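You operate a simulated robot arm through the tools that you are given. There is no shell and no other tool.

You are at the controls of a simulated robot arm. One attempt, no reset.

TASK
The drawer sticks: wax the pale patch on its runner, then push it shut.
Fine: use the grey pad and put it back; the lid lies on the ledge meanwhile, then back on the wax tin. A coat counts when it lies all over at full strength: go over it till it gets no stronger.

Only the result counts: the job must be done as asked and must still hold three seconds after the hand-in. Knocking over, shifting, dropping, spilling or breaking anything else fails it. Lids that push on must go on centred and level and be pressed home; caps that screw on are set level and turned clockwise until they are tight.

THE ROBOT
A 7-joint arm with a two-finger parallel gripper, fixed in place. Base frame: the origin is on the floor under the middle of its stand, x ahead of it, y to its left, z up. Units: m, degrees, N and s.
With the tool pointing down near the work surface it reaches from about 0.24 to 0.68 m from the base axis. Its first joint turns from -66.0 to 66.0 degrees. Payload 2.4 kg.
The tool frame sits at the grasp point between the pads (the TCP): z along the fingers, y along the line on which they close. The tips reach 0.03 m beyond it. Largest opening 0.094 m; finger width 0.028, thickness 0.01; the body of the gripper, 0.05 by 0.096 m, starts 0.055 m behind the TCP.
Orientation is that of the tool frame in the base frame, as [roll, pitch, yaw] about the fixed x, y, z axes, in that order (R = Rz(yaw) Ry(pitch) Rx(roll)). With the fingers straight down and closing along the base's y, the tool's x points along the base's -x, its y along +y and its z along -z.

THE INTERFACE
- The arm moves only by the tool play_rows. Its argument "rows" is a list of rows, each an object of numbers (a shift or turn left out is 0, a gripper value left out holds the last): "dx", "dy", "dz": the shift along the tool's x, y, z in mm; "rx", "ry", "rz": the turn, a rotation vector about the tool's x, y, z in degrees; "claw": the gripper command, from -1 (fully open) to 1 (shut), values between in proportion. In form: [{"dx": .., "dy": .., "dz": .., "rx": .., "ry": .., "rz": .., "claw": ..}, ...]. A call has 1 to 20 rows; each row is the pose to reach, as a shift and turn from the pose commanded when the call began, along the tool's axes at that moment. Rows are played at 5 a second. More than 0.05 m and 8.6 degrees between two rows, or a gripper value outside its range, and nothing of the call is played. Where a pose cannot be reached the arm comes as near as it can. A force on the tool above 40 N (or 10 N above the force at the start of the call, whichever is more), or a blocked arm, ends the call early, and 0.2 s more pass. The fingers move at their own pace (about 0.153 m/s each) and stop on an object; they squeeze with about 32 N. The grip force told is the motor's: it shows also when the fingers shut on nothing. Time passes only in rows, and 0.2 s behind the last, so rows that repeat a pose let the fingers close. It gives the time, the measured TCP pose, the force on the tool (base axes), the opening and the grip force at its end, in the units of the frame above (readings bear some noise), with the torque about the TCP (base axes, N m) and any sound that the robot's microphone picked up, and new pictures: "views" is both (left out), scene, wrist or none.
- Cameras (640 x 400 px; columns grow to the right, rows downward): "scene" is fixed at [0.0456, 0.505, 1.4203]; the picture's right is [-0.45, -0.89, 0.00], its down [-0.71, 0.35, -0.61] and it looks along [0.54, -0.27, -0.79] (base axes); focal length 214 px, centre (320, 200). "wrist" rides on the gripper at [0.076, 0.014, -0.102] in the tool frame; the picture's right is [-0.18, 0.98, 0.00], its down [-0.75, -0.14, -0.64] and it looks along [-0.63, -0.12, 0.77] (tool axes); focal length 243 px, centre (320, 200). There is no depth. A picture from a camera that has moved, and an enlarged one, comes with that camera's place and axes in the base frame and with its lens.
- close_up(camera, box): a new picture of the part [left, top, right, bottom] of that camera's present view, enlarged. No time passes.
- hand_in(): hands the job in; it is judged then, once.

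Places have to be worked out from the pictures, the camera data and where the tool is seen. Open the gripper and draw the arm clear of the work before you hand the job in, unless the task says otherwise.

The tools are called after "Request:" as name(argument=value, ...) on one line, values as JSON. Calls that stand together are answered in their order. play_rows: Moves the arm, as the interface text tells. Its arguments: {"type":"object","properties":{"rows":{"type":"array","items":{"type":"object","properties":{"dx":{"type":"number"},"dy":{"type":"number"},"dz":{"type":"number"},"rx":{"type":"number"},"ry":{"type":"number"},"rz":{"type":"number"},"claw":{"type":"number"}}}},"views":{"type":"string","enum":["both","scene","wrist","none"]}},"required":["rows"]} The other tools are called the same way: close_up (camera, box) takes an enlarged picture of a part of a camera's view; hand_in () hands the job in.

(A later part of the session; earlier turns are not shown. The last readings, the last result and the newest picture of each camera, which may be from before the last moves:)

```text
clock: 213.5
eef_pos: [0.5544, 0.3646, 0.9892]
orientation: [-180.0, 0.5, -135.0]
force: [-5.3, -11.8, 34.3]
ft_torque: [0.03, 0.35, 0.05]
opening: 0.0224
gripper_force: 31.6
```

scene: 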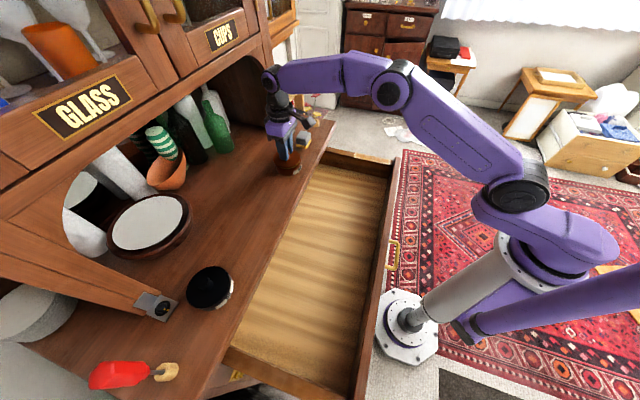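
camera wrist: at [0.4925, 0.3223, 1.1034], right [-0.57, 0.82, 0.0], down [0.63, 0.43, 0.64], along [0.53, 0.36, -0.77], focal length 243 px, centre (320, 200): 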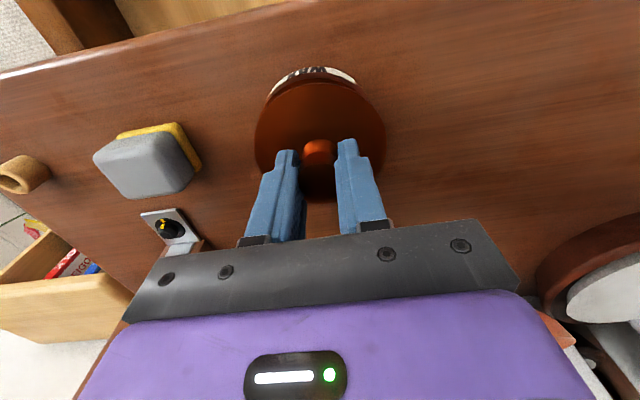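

34 N with no travel. I look closely at the lid from both cameras.

Request:
close_up(camera="scene", box=[274, 150, 306, 178])

Request:
close_up(camera="wrist", box=[240, 60, 400, 160])

```text
14.29 times, centred on (290, 164) of scene
camera zoom: at [0.0449, 0.5043, 1.4207], right [-0.45, -0.89, 0.0], down [-0.71, 0.36, -0.61], along [0.55, -0.27, -0.79], focal length 3064 px, centre (749, 714)
```

zoom: 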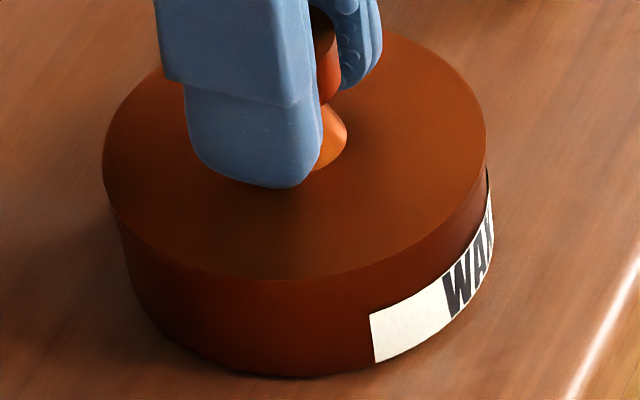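

```text
4.00 times, centred on (320, 110) of wrist
camera zoom: at [0.4907, 0.319, 1.0922], right [-0.57, 0.82, 0.0], down [0.63, 0.43, 0.65], along [0.53, 0.37, -0.76], focal length 970 px, centre (320, 560)
```

zoom: 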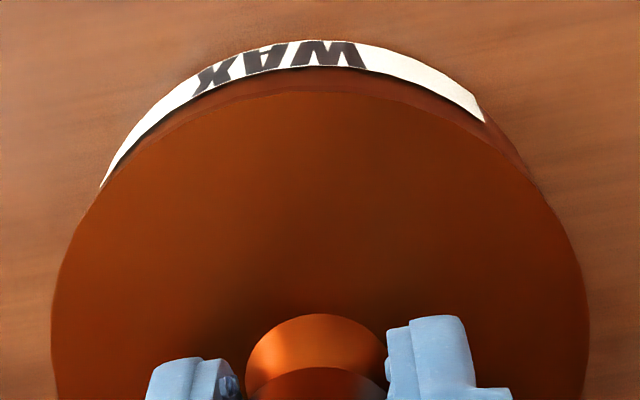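

The lid looks concentric. I'll release it onto the tin and press down evenly with the two open fingertips on the lid. That avoids knob slip and also measures its height against the original 0.985.

Request:
play_rows(rows=[{"dz": -1.5, "claw": 1}, {"dz": -2, "claw": 1}, {"dz": -2, "claw": 0.2}, {"dz": -2, "claw": -0.2}, {"dz": -2, "claw": -0.2}], views="wrist")

Request:
close_up(camera="scene", box=[274, 150, 306, 178])

Request:
close_up(camera="wrist", box=[200, 80, 456, 240])

```text
clock: 214.7
eef_pos: [0.5539, 0.3646, 0.9889]
orientation: [-179.9, 0.1, -134.9]
force: [0.2, 0.7, 0.3]
ft_torque: [0.01, -0.04, 0.04]
opening: 0.0562
gripper_force: 0.1
camera wrist: at [0.4903, 0.3188, 1.0918], right [-0.57, 0.82, 0.0], down [0.63, 0.43, 0.64], along [0.53, 0.36, -0.77], focal length 243 px, centre (320, 200)
```

wrist: 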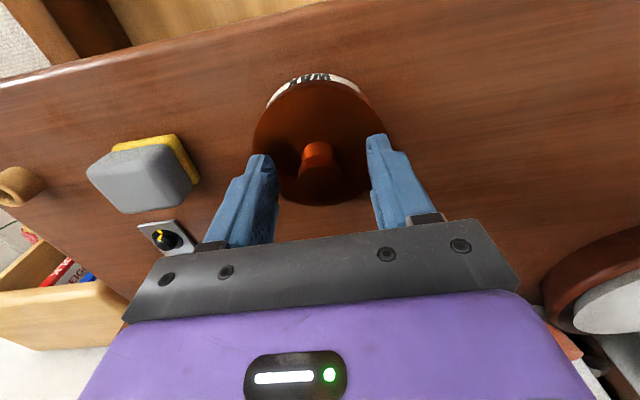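

```text
14.29 times, centred on (290, 164) of scene
camera zoom: at [0.0456, 0.505, 1.4203], right [-0.45, -0.89, 0.0], down [-0.71, 0.35, -0.61], along [0.54, -0.27, -0.79], focal length 3064 px, centre (749, 714)
```

zoom: 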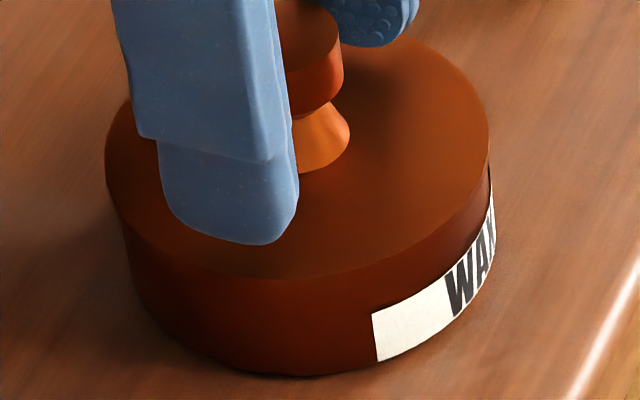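

```text
2.50 times, centred on (328, 160) of wrist
camera zoom: at [0.4903, 0.3188, 1.0918], right [-0.57, 0.82, 0.0], down [0.63, 0.43, 0.64], along [0.53, 0.36, -0.77], focal length 606 px, centre (300, 300)
```

zoom: 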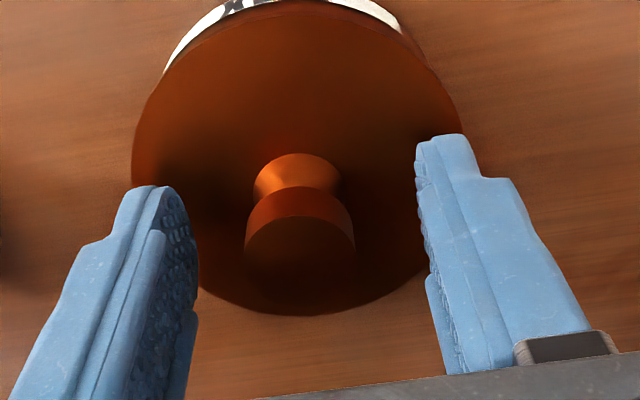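

Released; the lid rests level. I lower the open fingertips onto the lid to find its height.

Request:
play_rows(rows=[{"dz": 1, "claw": -0.2}, {"dz": 2, "claw": -0.2}, {"dz": 2, "claw": -0.2}], views="none")

Request:
play_rows(rows=[{"dz": 0.7, "claw": -0.2}, {"dz": 1.4, "claw": -0.2}, {"dz": 1.4, "claw": -0.2}], views="none")

```text
clock: 215.5
eef_pos: [0.5551, 0.3652, 0.9859]
orientation: [179.9, 0.0, -134.9]
force: [0.4, 0.0, 0.2]
ft_torque: [0.01, 0.0, 0.04]
opening: 0.0563
gripper_force: 0.1
```

```text
clock: 216.3
eef_pos: [0.5542, 0.3647, 0.986]
orientation: [180.0, 0.1, -134.9]
force: [-1.1, 0.7, -0.2]
ft_torque: [0.03, 0.0, 0.0]
opening: 0.0563
gripper_force: 0.1
```

No contact yet at 0.986, lower than I feared. I keep creeping.

Request:
play_rows(rows=[{"dz": 0.8, "claw": -0.2}, {"dz": 0.8, "claw": -0.2}], views="none")

Request:
play_rows(rows=[{"dz": 0.8, "claw": -0.2}, {"dz": 0.8, "claw": -0.2}], views="none")

Request:
play_rows(rows=[{"dz": 0.8, "claw": -0.2}, {"dz": 0.8, "claw": -0.2}], views="none")

```text
clock: 216.9
eef_pos: [0.5543, 0.364, 0.9832]
orientation: [179.9, 0.1, -134.9]
force: [-0.4, -0.3, 0.3]
ft_torque: [0.01, 0.01, -0.04]
opening: 0.0566
gripper_force: 0.1
```

```text
clock: 217.5
eef_pos: [0.5553, 0.3637, 0.9853]
orientation: [-180.0, 0.2, -135.0]
force: [-0.1, -0.2, 3.0]
ft_torque: [-0.05, 0.05, -0.02]
opening: 0.0565
gripper_force: 0.1
```

```text
clock: 218.1
eef_pos: [0.5549, 0.3647, 0.9846]
orientation: [180.0, 0.3, -135.0]
force: [0.2, -0.6, 10.0]
ft_torque: [-0.07, 0.09, -0.01]
opening: 0.0566
gripper_force: 0.0
```

The fingertips touch the lid at TCP z≈0.985, the same height as originally, so the lid is essentially seated. I press down evenly up to about 35 N to make sure it's home.

Request:
play_rows(rows=[{"dz": 0.7, "claw": -0.2}, {"dz": 1.4, "claw": -0.2}, {"dz": 1.4, "claw": -0.2}], views="none")

Request:
play_rows(rows=[{"dz": 0.4, "claw": -0.2}, {"dz": 0.7, "claw": -0.2}, {"dz": 0.7, "claw": -0.2}], views="none")

```text
clock: 218.9
eef_pos: [0.5537, 0.3644, 0.9827]
orientation: [-180.0, 0.4, -134.9]
force: [-3.6, -2.4, 28.0]
ft_torque: [-0.14, 0.23, -0.02]
opening: 0.0564
gripper_force: 0.1
```

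```text
clock: 219.7
eef_pos: [0.5558, 0.3634, 0.9832]
orientation: [-180.0, 0.3, -134.9]
force: [-7.1, -5.1, 28.8]
ft_torque: [-0.18, 0.3, -0.02]
opening: 0.0565
gripper_force: 0.2
```

28 N with the lid at or slightly below its original height. One more press to just under the limit, then I back off and look.

Request:
play_rows(rows=[{"dx": -0.5, "dz": 0.6, "claw": -0.2}, {"dx": -0.5, "dz": 1.0, "claw": -0.2}, {"dx": -0.5, "dz": 1.0, "claw": -0.2}], views="none")

Request:
play_rows(rows=[{"dz": -4, "claw": -0.2}, {"dz": -10, "claw": -0.2}, {"dz": -25, "claw": -0.2}, {"dz": -50, "claw": -0.2}, {"dz": -80, "claw": -0.2}, {"dz": -110, "claw": -0.2}, {"dz": -110, "claw": -0.2}])

Request:
close_up(camera="scene", box=[240, 80, 400, 180])

Request:
close_up(camera="scene", box=[274, 146, 306, 178])

Request:
close_up(camera="wrist", box=[260, 30, 388, 160])

```text
clock: 220.5
eef_pos: [0.5542, 0.3652, 0.9837]
orientation: [-180.0, 0.4, -134.9]
force: [-9.6, -7.0, 38.0]
ft_torque: [-0.32, 0.47, -0.03]
opening: 0.0564
gripper_force: 0.0
```

```text
clock: 222.1
eef_pos: [0.5568, 0.3646, 1.0907]
orientation: [179.8, 0.2, -134.9]
force: [0.6, 0.3, -0.9]
ft_torque: [-0.03, 0.01, -0.03]
opening: 0.0566
gripper_force: 0.1
camera wrist: at [0.493, 0.3193, 1.1933], right [-0.57, 0.82, 0.0], down [0.63, 0.43, 0.64], along [0.53, 0.36, -0.77], focal length 243 px, centre (320, 200)
```

scene: 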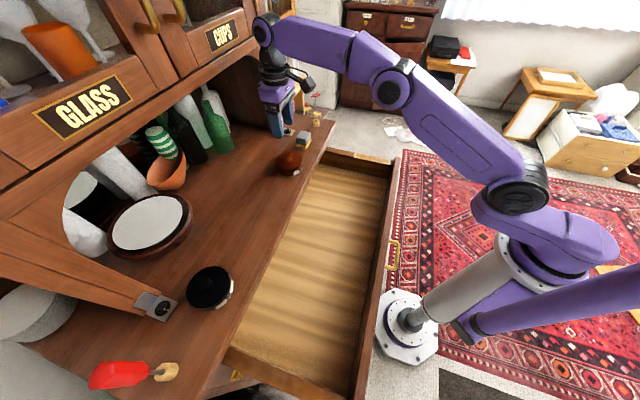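
wrist: 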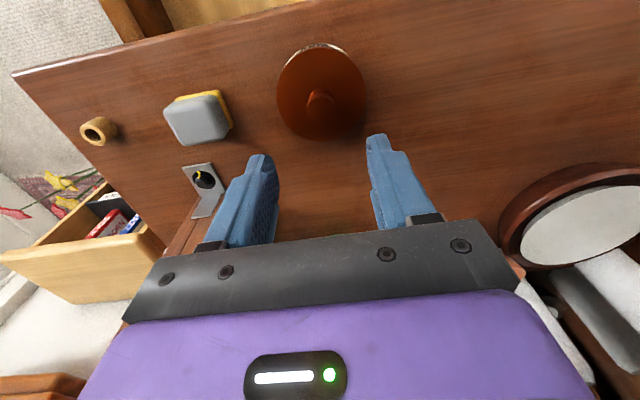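

```text
4.00 times, centred on (320, 130) of scene
camera zoom: at [0.0456, 0.505, 1.4203], right [-0.45, -0.89, 0.0], down [-0.71, 0.35, -0.61], along [0.54, -0.27, -0.79], focal length 858 px, centre (320, 480)
```

zoom: 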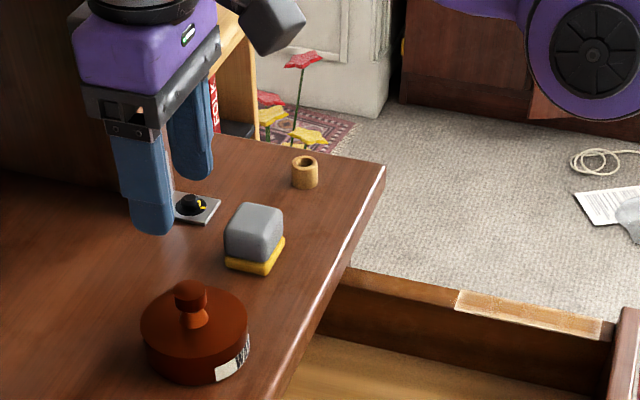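

```text
12.50 times, centred on (290, 162) of scene
camera zoom: at [0.0456, 0.505, 1.4203], right [-0.45, -0.89, 0.0], down [-0.71, 0.35, -0.61], along [0.54, -0.27, -0.79], focal length 2681 px, centre (695, 675)
```

zoom: 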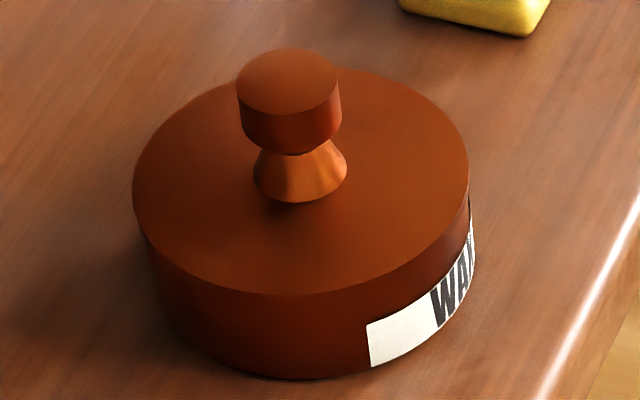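

```text
3.08 times, centred on (324, 95) of wrist
camera zoom: at [0.493, 0.3193, 1.1933], right [-0.57, 0.82, 0.0], down [0.63, 0.43, 0.64], along [0.53, 0.36, -0.77], focal length 746 px, centre (308, 523)
```

zoom: 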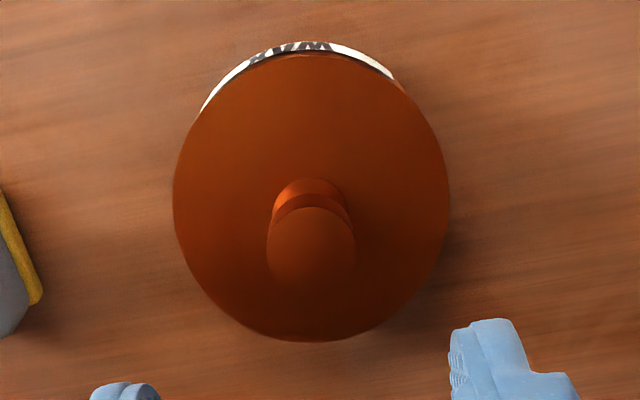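

The lid is on, level and centred within about 1 mm, and pressed with 38 N. Now the drawer: I close the fingers and move back to the robot side of the drawer front (n≈0.27, y_t≈0.02), staying high to look at the handle and panel.

Request:
play_rows(rows=[{"dx": 20, "dy": 5, "dz": -5, "claw": 1}, {"dx": 50, "dy": 16, "dz": -5, "claw": 1}, {"dx": 82, "dy": 30, "dz": 0, "claw": 1}, {"dx": 115, "dy": 45, "dz": 5, "claw": 1}, {"dx": 148, "dy": 60, "dz": 10, "claw": 1}, {"dx": 181, "dy": 75, "dz": 15, "claw": 1}, {"dx": 214, "dy": 90, "dz": 20, "claw": 1}, {"dx": 247, "dy": 105, "dz": 25, "claw": 1}, {"dx": 280, "dy": 120, "dz": 30, "claw": 1}, {"dx": 313, "dy": 134, "dz": 35, "claw": 1}, {"dx": 346, "dy": 146, "dz": 38, "claw": 1}, {"dx": 378, "dy": 156, "dz": 40, "claw": 1}, {"dx": 378, "dy": 156, "dz": 40, "claw": 1}])

Request:
close_up(camera="scene", box=[320, 140, 440, 400])

```text
clock: 224.9
eef_pos: [0.1758, 0.2077, 1.0512]
orientation: [179.9, 0.1, -135.0]
force: [-0.3, -0.2, -0.6]
ft_torque: [0.0, 0.02, -0.01]
opening: 0.0001
gripper_force: 31.6
camera wrist: at [0.1126, 0.1624, 1.1542], right [-0.56, 0.83, 0.0], down [0.63, 0.43, 0.64], along [0.53, 0.36, -0.77], focal length 243 px, centre (320, 200)
```

scene: 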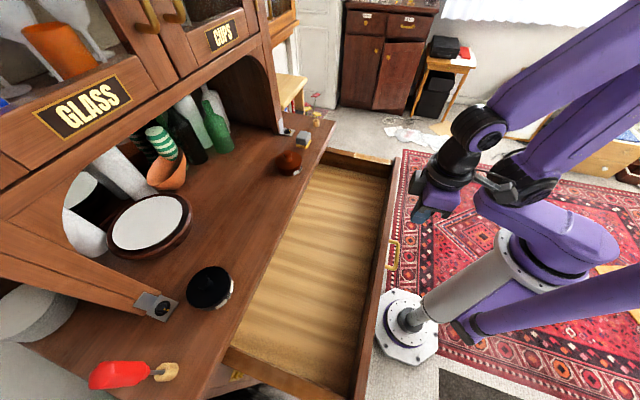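
wrist: 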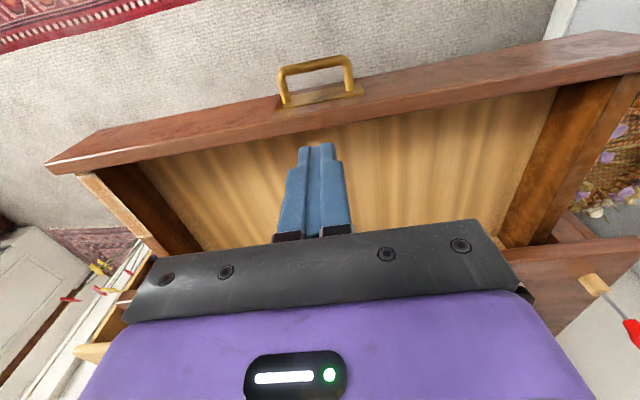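

```text
1.54 times, centred on (380, 270) of scene
camera zoom: at [0.0456, 0.505, 1.4203], right [-0.45, -0.89, 0.0], down [-0.71, 0.35, -0.61], along [0.54, -0.27, -0.79], focal length 330 px, centre (228, 92)
```

zoom: 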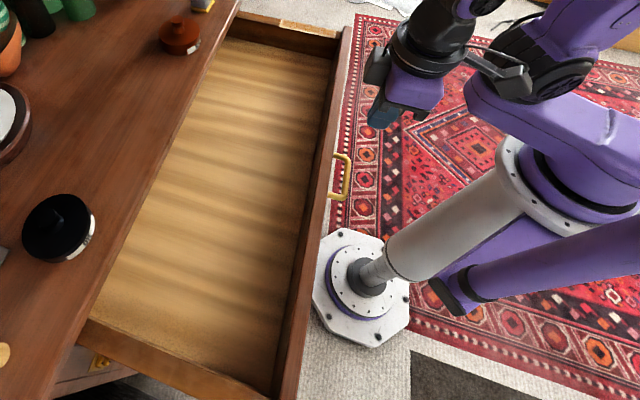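

I zoom in to locate the panel's outer face and handle precisely relative to the closed fingers.

Request:
close_up(camera="wrist", box=[220, 30, 420, 155])

Request:
close_up(camera="scene", box=[350, 200, 430, 290])

```text
3.20 times, centred on (320, 92) of wrist
camera zoom: at [0.1126, 0.1624, 1.1542], right [-0.56, 0.83, 0.0], down [0.63, 0.43, 0.64], along [0.53, 0.36, -0.77], focal length 776 px, centre (320, 544)
```

zoom: 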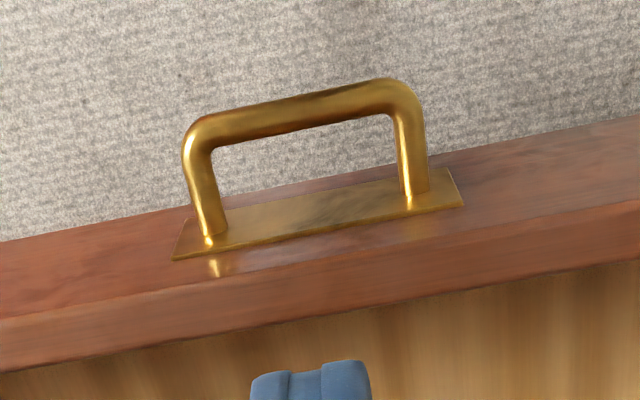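

```text
4.44 times, centred on (390, 245) of scene
camera zoom: at [0.0456, 0.505, 1.4203], right [-0.45, -0.89, 0.0], down [-0.71, 0.35, -0.61], along [0.54, -0.27, -0.79], focal length 953 px, centre (9, 0)
```

zoom: 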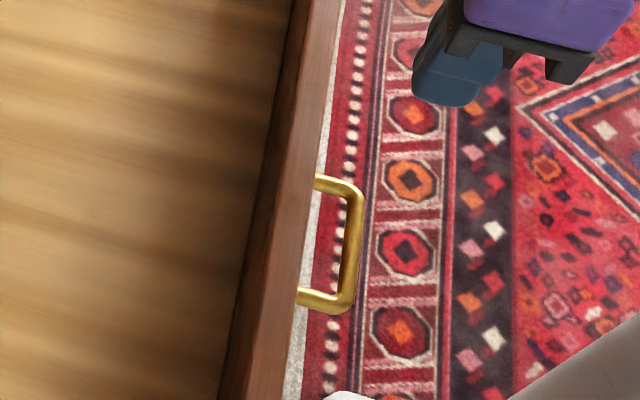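

The panel's outer face is at n≈0.292, its top at z≈0.88, and the handle (z≈0.83) spans y_t≈−0.03 to +0.06. I'll push beside the handle at y_t≈−0.07 with the fingertips at z≈0.848: first over, then down in front of the panel with clearance.

Request:
play_rows(rows=[{"dx": 3, "dy": -25, "dz": 0, "claw": 1}, {"dx": 6, "dy": -50, "dz": 0, "claw": 1}, {"dx": 9, "dy": -75, "dz": 0, "claw": 1}, {"dx": 9, "dy": -92.6, "dz": 0, "claw": 1}, {"dx": 9, "dy": -92.6, "dz": 30, "claw": 1}, {"dx": 9, "dy": -92.6, "dz": 60, "claw": 1}, {"dx": 9, "dy": -92.6, "dz": 90, "claw": 1}, {"dx": 9, "dy": -92.6, "dz": 110, "claw": 1}, {"dx": 9, "dy": -92.6, "dz": 110, "claw": 1}])

Request:
close_up(camera="wrist", box=[160, 30, 480, 230])

Request:
close_up(camera="scene", box=[340, 150, 460, 290])

```text
clock: 226.9
eef_pos: [0.2348, 0.1339, 0.9389]
orientation: [179.9, 0.2, -134.8]
force: [0.2, -0.4, -0.6]
ft_torque: [-0.01, 0.01, 0.03]
opening: 0.0002
gripper_force: 31.6
camera wrist: at [0.1715, 0.0886, 1.0426], right [-0.57, 0.82, 0.0], down [0.63, 0.43, 0.64], along [0.53, 0.36, -0.77], focal length 243 px, centre (320, 200)
```

scene: 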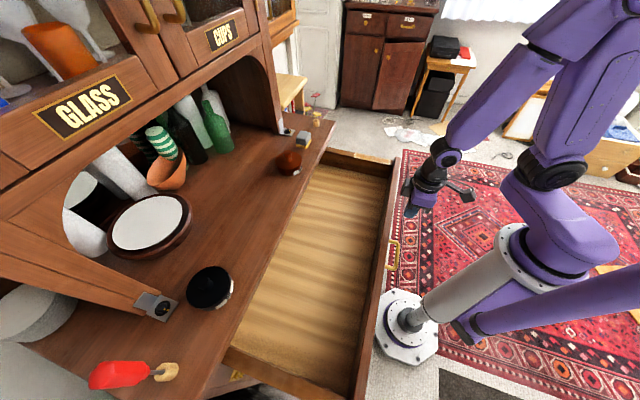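
wrist: 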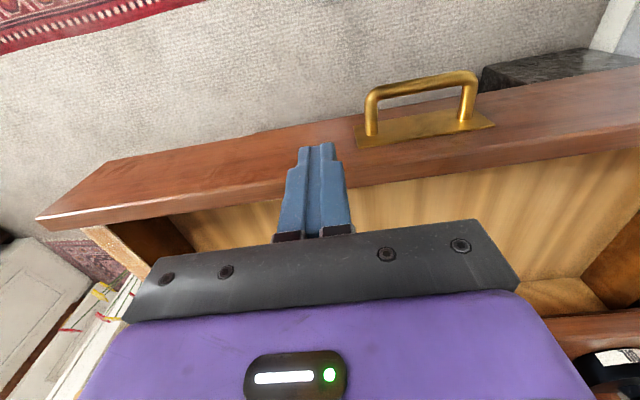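

```text
2.00 times, centred on (320, 130) of wrist
camera zoom: at [0.1715, 0.0886, 1.0426], right [-0.57, 0.82, 0.0], down [0.63, 0.43, 0.64], along [0.53, 0.36, -0.77], focal length 485 px, centre (320, 340)
```

zoom: 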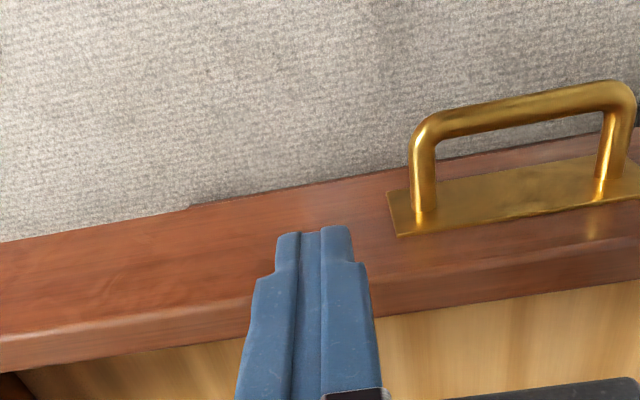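

```text
2.86 times, centred on (400, 220) of scene
camera zoom: at [0.0456, 0.505, 1.4203], right [-0.45, -0.89, 0.0], down [-0.71, 0.35, -0.61], along [0.54, -0.27, -0.79], focal length 613 px, centre (91, 143)
```

zoom: 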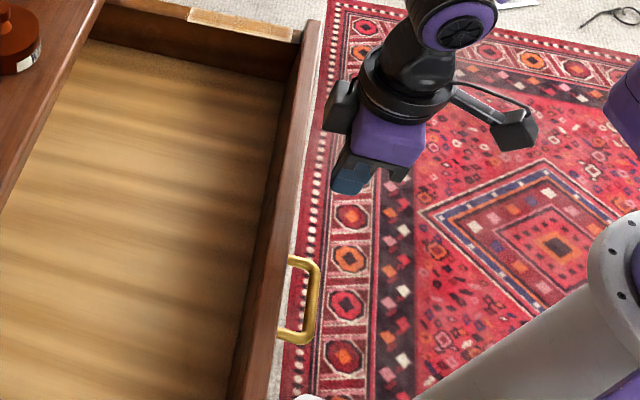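

The fingers are about 20 mm in front of the panel face, and its top works out at z≈0.87. I descend to TCP z≈0.87 (tips ~0.84), still clear of the panel and handle.

Request:
play_rows(rows=[{"dz": 20, "claw": 1}, {"dz": 40, "claw": 1}, {"dz": 58, "claw": 1}, {"dz": 69, "claw": 1}, {"dz": 69, "claw": 1}])

Request:
close_up(camera="wrist", box=[160, 60, 480, 260])

Request:
close_up(camera="scene", box=[360, 160, 440, 270])

```text
clock: 228.1
eef_pos: [0.2351, 0.1328, 0.8708]
orientation: [-180.0, 0.3, -134.9]
force: [0.3, -0.1, 1.0]
ft_torque: [-0.02, 0.02, 0.03]
opening: 0.0
gripper_force: 31.9
camera wrist: at [0.1709, 0.0885, 0.9736], right [-0.57, 0.82, 0.0], down [0.63, 0.43, 0.64], along [0.53, 0.36, -0.76], focal length 243 px, centre (320, 200)
```

scene: 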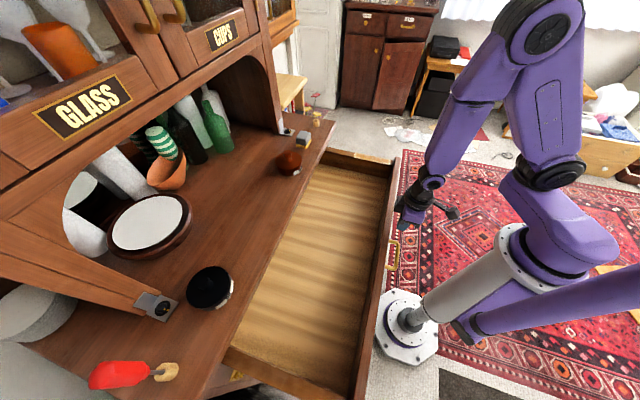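
wrist: 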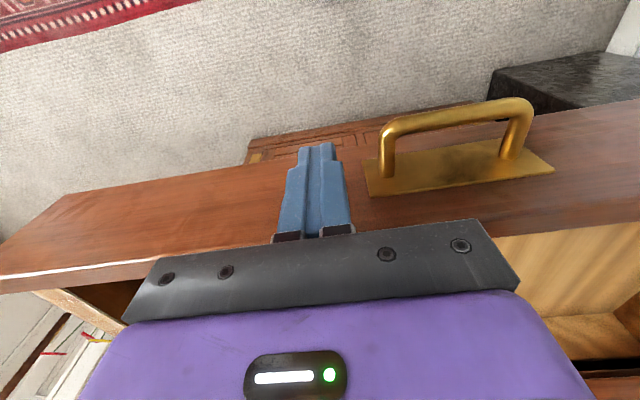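

```text
2.00 times, centred on (320, 160) of wrist
camera zoom: at [0.1709, 0.0885, 0.9736], right [-0.57, 0.82, 0.0], down [0.63, 0.43, 0.64], along [0.53, 0.36, -0.76], focal length 485 px, centre (320, 280)
```

zoom: 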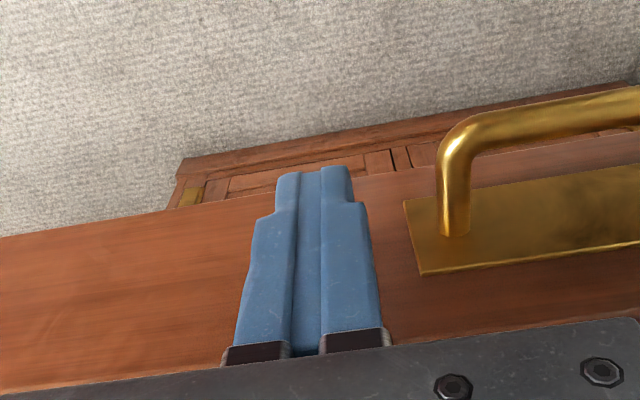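

```text
3.64 times, centred on (400, 215) of scene
camera zoom: at [0.0456, 0.505, 1.4203], right [-0.45, -0.89, 0.0], down [-0.71, 0.35, -0.61], along [0.54, -0.27, -0.79], focal length 780 px, centre (29, 146)
```

zoom: 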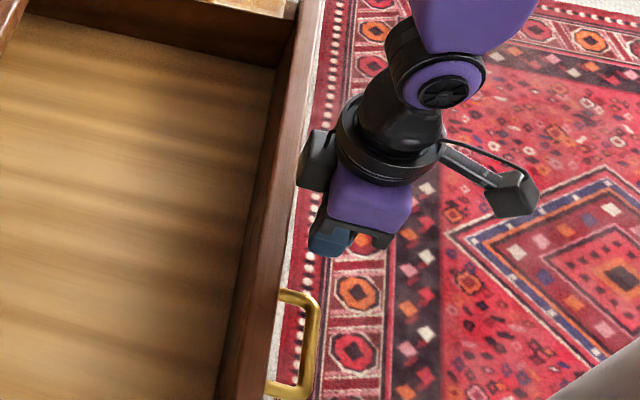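

The gripper has a module protruding outwards that could come near the wax tin (y_t≈−0.135) at the end of the push. I'd rather push on the other side of the handle at y_t≈+0.095, where the counter above is empty. I rise over the handle, shift and descend there.

Request:
play_rows(rows=[{"dz": -25, "claw": 1}, {"dz": -50, "claw": 1}, {"dz": -70, "claw": 1}, {"dy": 33, "dz": -70, "claw": 1}, {"dy": 66, "dz": -70, "claw": 1}, {"dy": 100, "dz": -70, "claw": 1}, {"dy": 133, "dz": -70, "claw": 1}, {"dy": 166, "dz": -70, "claw": 1}, {"dy": 166, "dz": -70, "claw": 1}], views="wrist")

Request:
close_up(camera="wrist", box=[160, 60, 480, 260])

```text
clock: 230.1
eef_pos: [0.1204, 0.2533, 0.9399]
orientation: [180.0, 0.1, -135.0]
force: [0.6, -0.3, -0.6]
ft_torque: [-0.01, 0.02, 0.0]
opening: 0.0
gripper_force: 31.8
camera wrist: at [0.0571, 0.2079, 1.0423], right [-0.57, 0.82, 0.0], down [0.63, 0.43, 0.64], along [0.53, 0.36, -0.77], focal length 243 px, centre (320, 200)
```

wrist: 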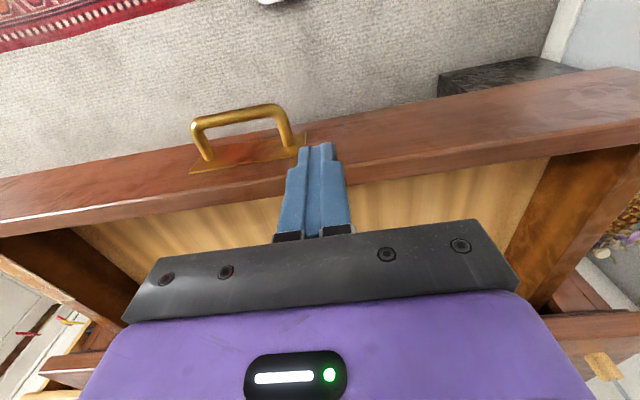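

```text
2.00 times, centred on (320, 160) of wrist
camera zoom: at [0.0571, 0.2079, 1.0423], right [-0.57, 0.82, 0.0], down [0.63, 0.43, 0.64], along [0.53, 0.36, -0.77], focal length 485 px, centre (320, 280)
```

zoom: 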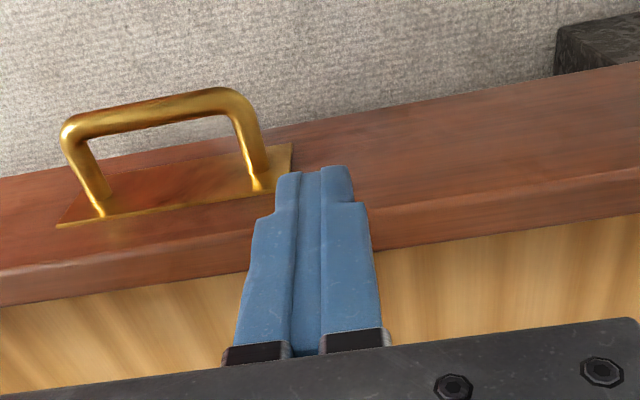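

The handle leg is 36 mm to the side, so the path down is clear. I descend to z≈0.87.

Request:
play_rows(rows=[{"dz": 20, "claw": 1}, {"dz": 40, "claw": 1}, {"dz": 58, "claw": 1}, {"dz": 70, "claw": 1}, {"dz": 70, "claw": 1}], views="wrist")

Request:
close_up(camera="wrist", box=[160, 60, 480, 260])

Request:
close_up(camera="scene", box=[340, 160, 440, 320])

```text
clock: 231.3
eef_pos: [0.121, 0.2525, 0.8707]
orientation: [-180.0, 0.2, -134.9]
force: [-0.7, -0.1, -0.2]
ft_torque: [-0.01, -0.01, 0.0]
opening: 0.0002
gripper_force: 31.9
camera wrist: at [0.0571, 0.2074, 0.9729], right [-0.57, 0.82, 0.0], down [0.63, 0.43, 0.64], along [0.53, 0.36, -0.77], focal length 243 px, centre (320, 200)
```

wrist: 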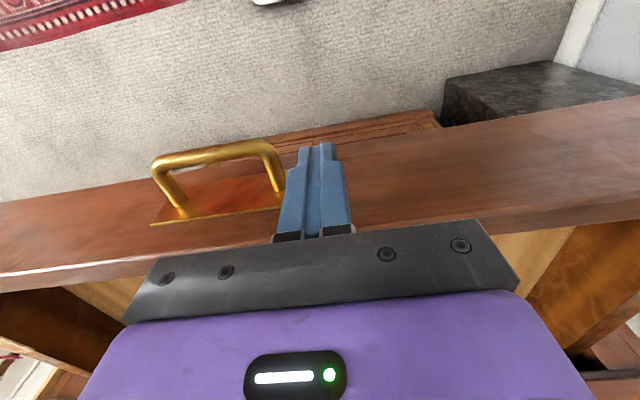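

```text
2.00 times, centred on (320, 160) of wrist
camera zoom: at [0.0571, 0.2074, 0.9729], right [-0.57, 0.82, 0.0], down [0.63, 0.43, 0.64], along [0.53, 0.36, -0.77], focal length 485 px, centre (320, 280)
```

zoom: 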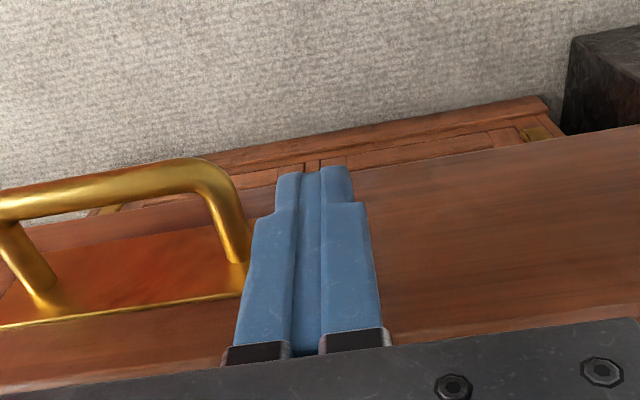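

```text
2.50 times, centred on (390, 240) of scene
camera zoom: at [0.0456, 0.505, 1.4203], right [-0.45, -0.89, 0.0], down [-0.71, 0.35, -0.61], along [0.54, -0.27, -0.79], focal length 536 px, centre (145, 100)
```

zoom: 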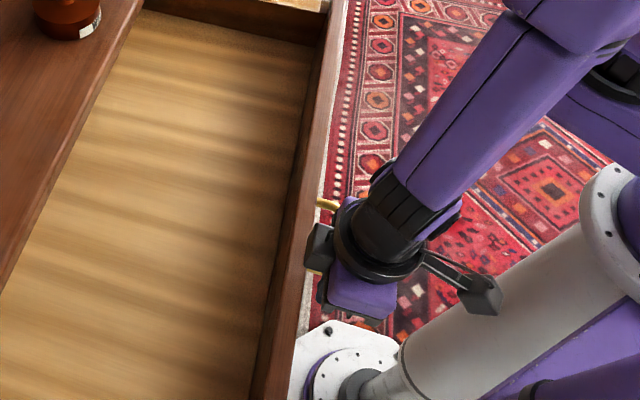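

All clear. I push gently towards the cabinet, first 45 mm, reading the force.

Request:
play_rows(rows=[{"dx": -8, "claw": 1}, {"dx": -16, "claw": 1}, {"dx": -24, "claw": 1}, {"dx": -32, "claw": 1}, {"dx": -40, "claw": 1}, {"dx": -45, "claw": 1}], views="scene")

```text
clock: 232.7
eef_pos: [0.1507, 0.2855, 0.8676]
orientation: [180.0, 0.1, -134.9]
force: [-0.9, -3.0, -0.2]
ft_torque: [0.01, -0.01, -0.04]
opening: 0.0
gripper_force: 32.3
```

scene: 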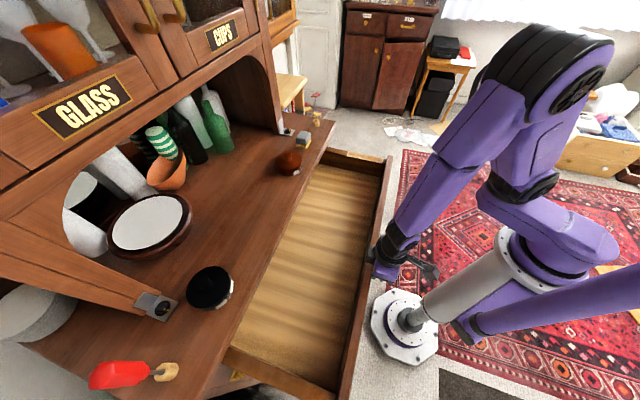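

The drawer slides with only about 3 N. I keep pushing another 150 mm.

Request:
play_rows(rows=[{"dx": -13, "claw": 1}, {"dx": -26, "claw": 1}, {"dx": -39, "claw": 1}, {"dx": -52, "claw": 1}, {"dx": -65, "claw": 1}, {"dx": -78, "claw": 1}, {"dx": -91, "claw": 1}, {"dx": -104, "claw": 1}, {"dx": -117, "claw": 1}, {"dx": -130, "claw": 1}, {"dx": -140, "claw": 1}, {"dx": -150, "claw": 1}])

Request:
close_up(camera="scene", box=[200, 130, 440, 400])

```text
clock: 235.3
eef_pos: [0.2586, 0.3918, 0.8693]
orientation: [179.8, 0.4, -134.8]
force: [-0.7, -0.4, -1.1]
ft_torque: [0.02, 0.01, 0.01]
opening: 0.0
gripper_force: 32.0
camera wrist: at [0.194, 0.3466, 0.9734], right [-0.57, 0.82, 0.0], down [0.63, 0.43, 0.65], along [0.53, 0.37, -0.76], focal length 243 px, centre (320, 200)
```

scene: 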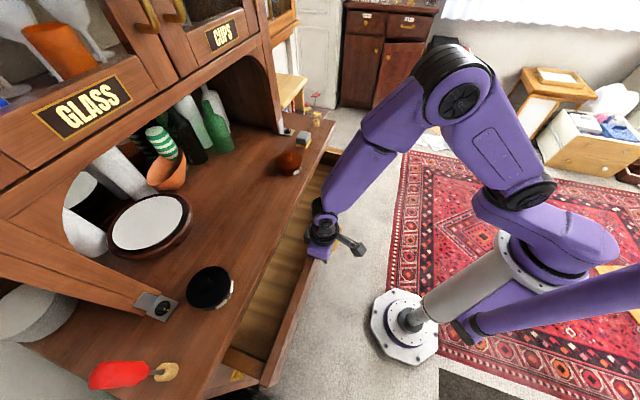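
wrist: 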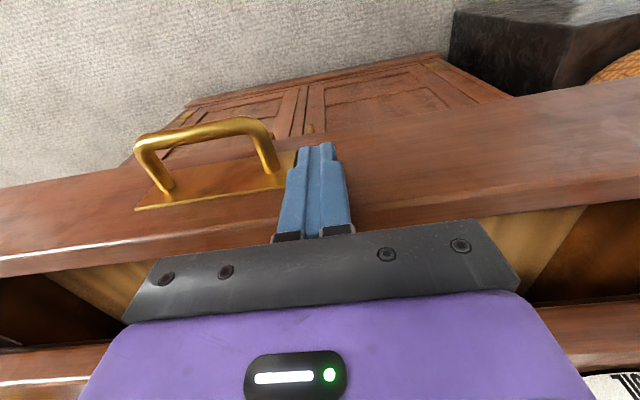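

```text
1.48 times, centred on (320, 265) of scene
camera zoom: at [0.0456, 0.505, 1.4203], right [-0.45, -0.89, 0.0], down [-0.71, 0.35, -0.61], along [0.54, -0.27, -0.79], focal length 318 px, centre (320, 104)
```

zoom: 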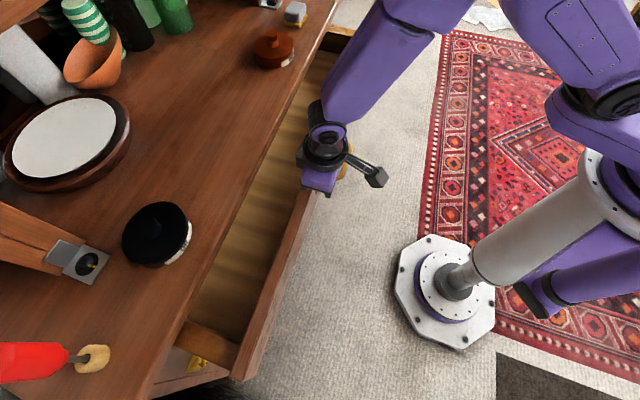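

Still sliding freely. I raise 5 mm for clearance above the counter and continue slowly towards closing.

Request:
play_rows(rows=[{"dx": -10, "dz": -3, "claw": 1}, {"dx": -20, "dz": -5, "claw": 1}, {"dx": -30, "dz": -5, "claw": 1}, {"dx": -40, "dz": -5, "claw": 1}, {"dx": -50, "dz": -5, "claw": 1}, {"dx": -58, "dz": -5, "claw": 1}])

Request:
close_up(camera="scene", box=[200, 130, 440, 400])

Request:
close_up(camera="wrist", box=[0, 100, 320, 300])

```text
clock: 236.7
eef_pos: [0.2992, 0.433, 0.8765]
orientation: [179.9, 0.3, -135.0]
force: [-0.7, -0.9, 1.2]
ft_torque: [0.01, 0.04, -0.02]
opening: 0.0002
gripper_force: 32.0
camera wrist: at [0.235, 0.3879, 0.9789], right [-0.57, 0.82, 0.0], down [0.63, 0.43, 0.65], along [0.53, 0.37, -0.76], focal length 243 px, centre (320, 200)
```

scene: 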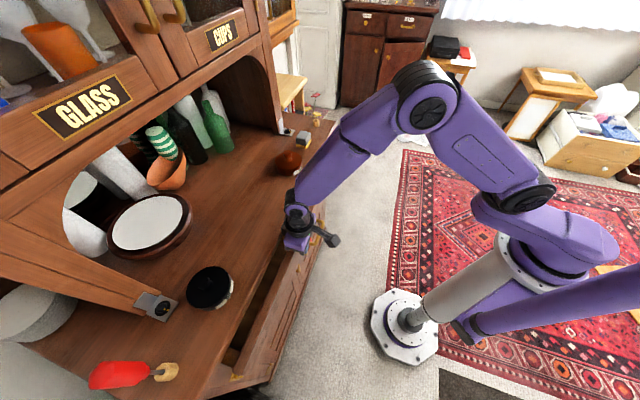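
wrist: 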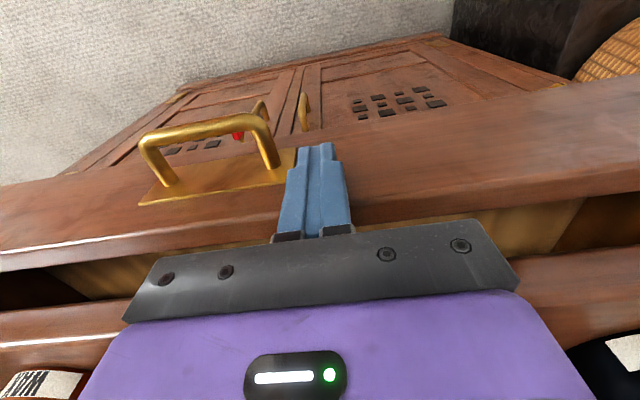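

```text
1.48 times, centred on (320, 265) of scene
camera zoom: at [0.0456, 0.505, 1.4204], right [-0.45, -0.89, 0.0], down [-0.71, 0.35, -0.61], along [0.54, -0.27, -0.79], focal length 318 px, centre (320, 104)
```

zoom: 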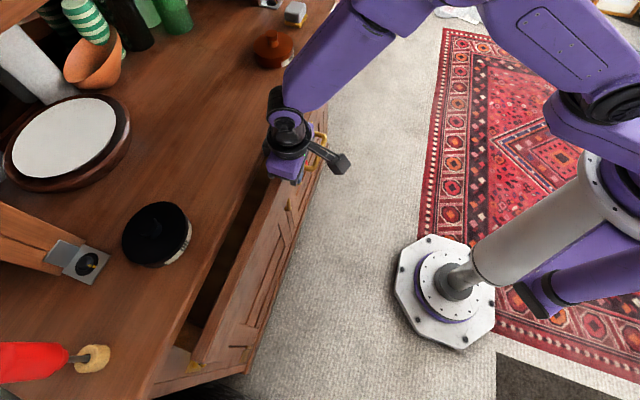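

```text
2.00 times, centred on (160, 200) of wrist
camera zoom: at [0.235, 0.3879, 0.9789], right [-0.57, 0.82, 0.0], down [0.63, 0.43, 0.65], along [0.53, 0.37, -0.76], focal length 485 px, centre (640, 200)
```

zoom: 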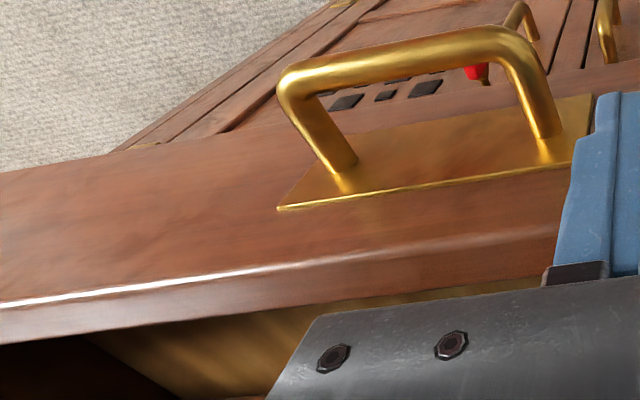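

About 2–3 cm to go by the look of it. I push on in small 5 mm rows to feel for the stop.

Request:
play_rows(rows=[{"dx": -5, "claw": 1}, {"dx": -10, "claw": 1}, {"dx": -15, "claw": 1}, {"dx": -20, "claw": 1}, {"dx": -20, "claw": 1}])

Request:
close_up(camera="scene", box=[200, 180, 360, 400])

Request:
close_up(camera="wrist", box=[0, 100, 320, 300])

```text
clock: 237.9
eef_pos: [0.3129, 0.446, 0.8743]
orientation: [-180.0, 0.3, -135.0]
force: [-1.5, 0.2, 0.3]
ft_torque: [-0.03, 0.0, 0.0]
opening: 0.0
gripper_force: 31.9
camera wrist: at [0.2494, 0.4011, 0.978], right [-0.57, 0.82, 0.0], down [0.63, 0.43, 0.64], along [0.53, 0.37, -0.76], focal length 243 px, centre (320, 200)
```

scene: 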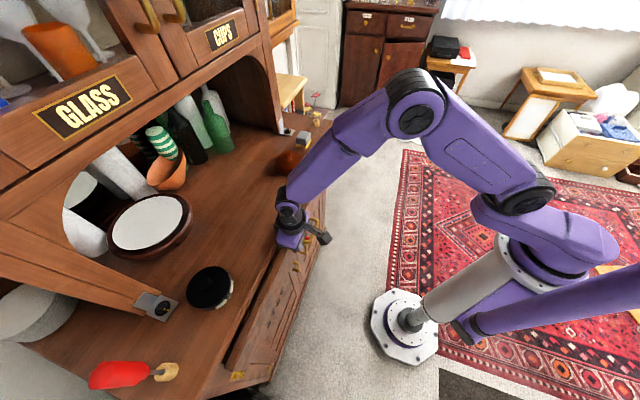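
wrist: 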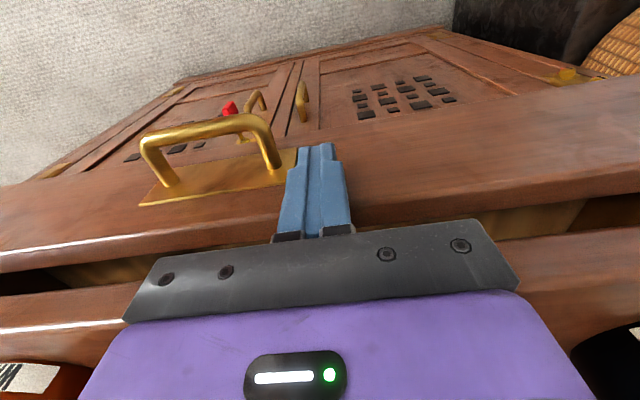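

```text
1.82 times, centred on (280, 290) of scene
camera zoom: at [0.0456, 0.505, 1.4204], right [-0.45, -0.89, 0.0], down [-0.71, 0.35, -0.61], along [0.54, -0.27, -0.79], focal length 390 px, centre (393, 36)
```

zoom: 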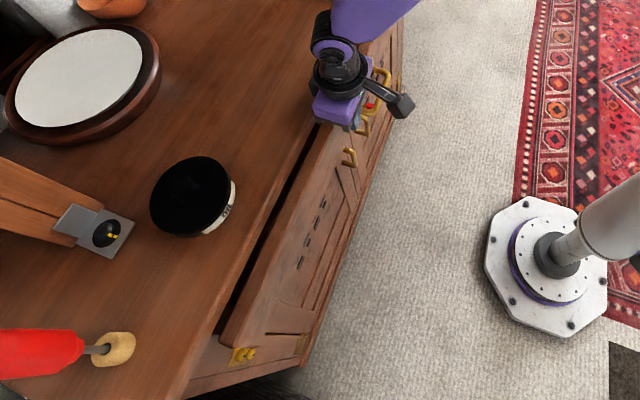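

```text
2.00 times, centred on (160, 200) of wrist
camera zoom: at [0.2494, 0.4011, 0.978], right [-0.57, 0.82, 0.0], down [0.63, 0.43, 0.64], along [0.53, 0.37, -0.76], focal length 485 px, centre (640, 200)
```

zoom: 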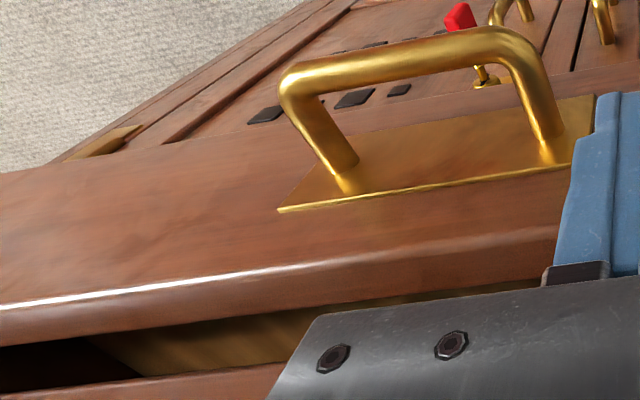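

The gap is closing, with panel and counter edge nearly meeting. I continue in 4 mm rows.

Request:
play_rows(rows=[{"dx": -4, "claw": 1}, {"dx": -8, "claw": 1}, {"dx": -12, "claw": 1}, {"dx": -16, "claw": 1}, {"dx": -20, "claw": 1}, {"dx": -20, "claw": 1}])

Request:
close_up(camera="scene", box=[200, 180, 360, 400])

Request:
close_up(camera="wrist", box=[0, 100, 320, 300])

```text
clock: 239.3
eef_pos: [0.327, 0.4602, 0.8741]
orientation: [-179.9, 0.2, -134.9]
force: [-0.2, -2.3, 1.0]
ft_torque: [-0.01, -0.02, -0.01]
opening: 0.0001
gripper_force: 32.1
camera wrist: at [0.2631, 0.4152, 0.9783], right [-0.57, 0.82, 0.0], down [0.63, 0.43, 0.64], along [0.53, 0.37, -0.76], focal length 243 px, centre (320, 200)
```

scene: 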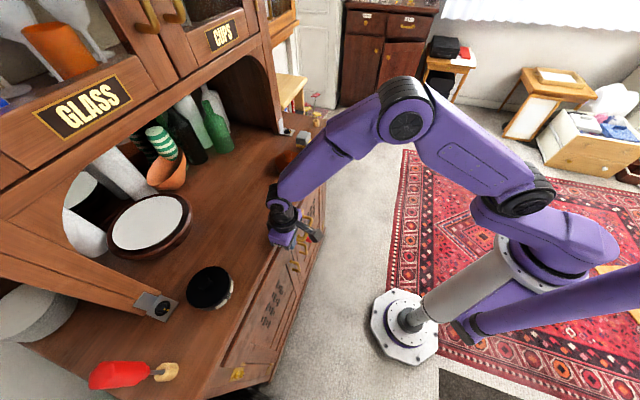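
wrist: 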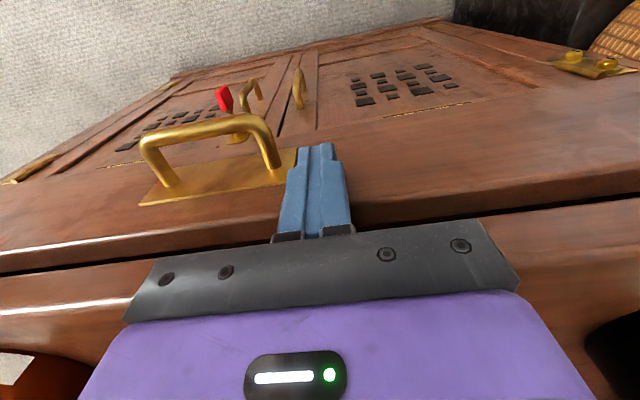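

```text
1.82 times, centred on (280, 290) of scene
camera zoom: at [0.0456, 0.5049, 1.4204], right [-0.45, -0.89, 0.0], down [-0.71, 0.35, -0.61], along [0.54, -0.27, -0.79], focal length 390 px, centre (393, 36)
```

zoom: 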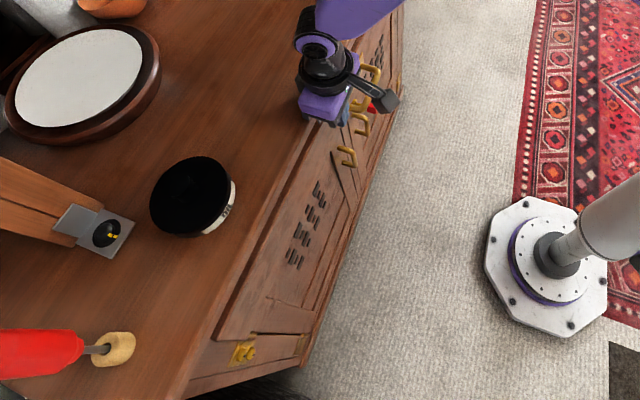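

```text
2.00 times, centred on (160, 200) of wrist
camera zoom: at [0.2631, 0.4152, 0.9783], right [-0.57, 0.82, 0.0], down [0.63, 0.43, 0.64], along [0.53, 0.37, -0.76], focal length 485 px, centre (640, 200)
```

zoom: 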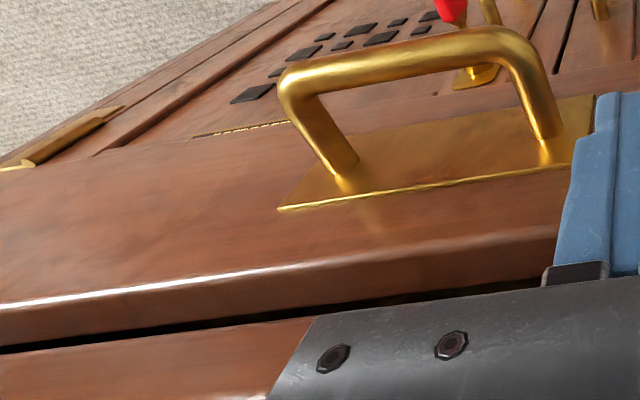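

Nearly flush now, still without resistance. I creep on in 2 mm rows until I feel the stop.

Request:
play_rows(rows=[{"dx": -2, "claw": 1}, {"dx": -4, "claw": 1}, {"dx": -6, "claw": 1}, {"dx": -6, "claw": 1}], views="none")

Request:
close_up(camera="wrist", box=[0, 100, 320, 300])

Request:
close_up(camera="wrist", box=[320, 100, 640, 300])

```text
clock: 240.3
eef_pos: [0.3279, 0.4627, 0.8749]
orientation: [-179.9, -0.3, -134.9]
force: [-10.4, -18.4, -0.8]
ft_torque: [0.77, -0.51, -0.21]
opening: 0.0
gripper_force: 32.3
```

```text
2.00 times, centred on (160, 200) of wrist
camera zoom: at [0.2655, 0.4183, 0.9786], right [-0.57, 0.82, 0.0], down [0.63, 0.44, 0.64], along [0.53, 0.36, -0.77], focal length 485 px, centre (640, 200)
```

zoom: 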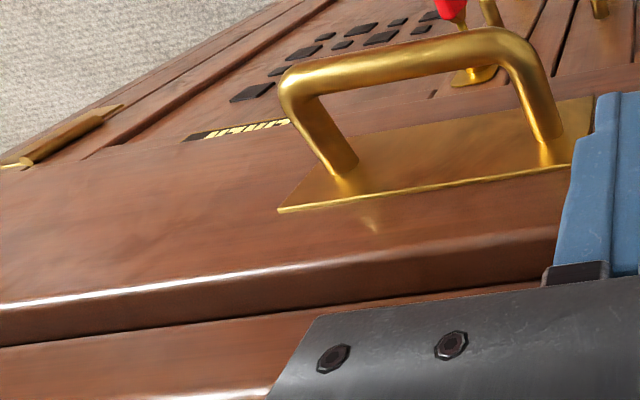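

```text
2.00 times, centred on (480, 200) of wrist
camera zoom: at [0.2655, 0.4183, 0.9786], right [-0.57, 0.82, 0.0], down [0.63, 0.44, 0.64], along [0.53, 0.36, -0.77], focal length 485 px, centre (0, 200)
```

zoom: 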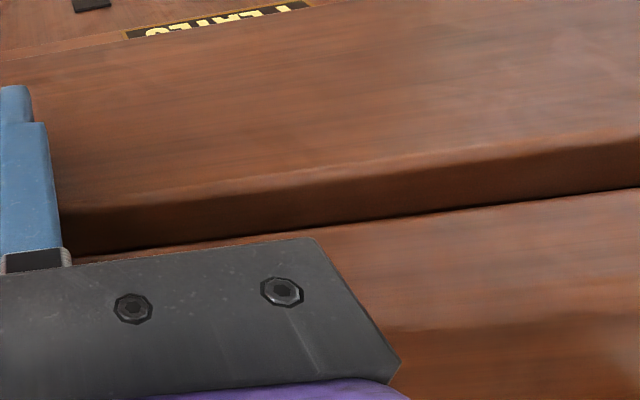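

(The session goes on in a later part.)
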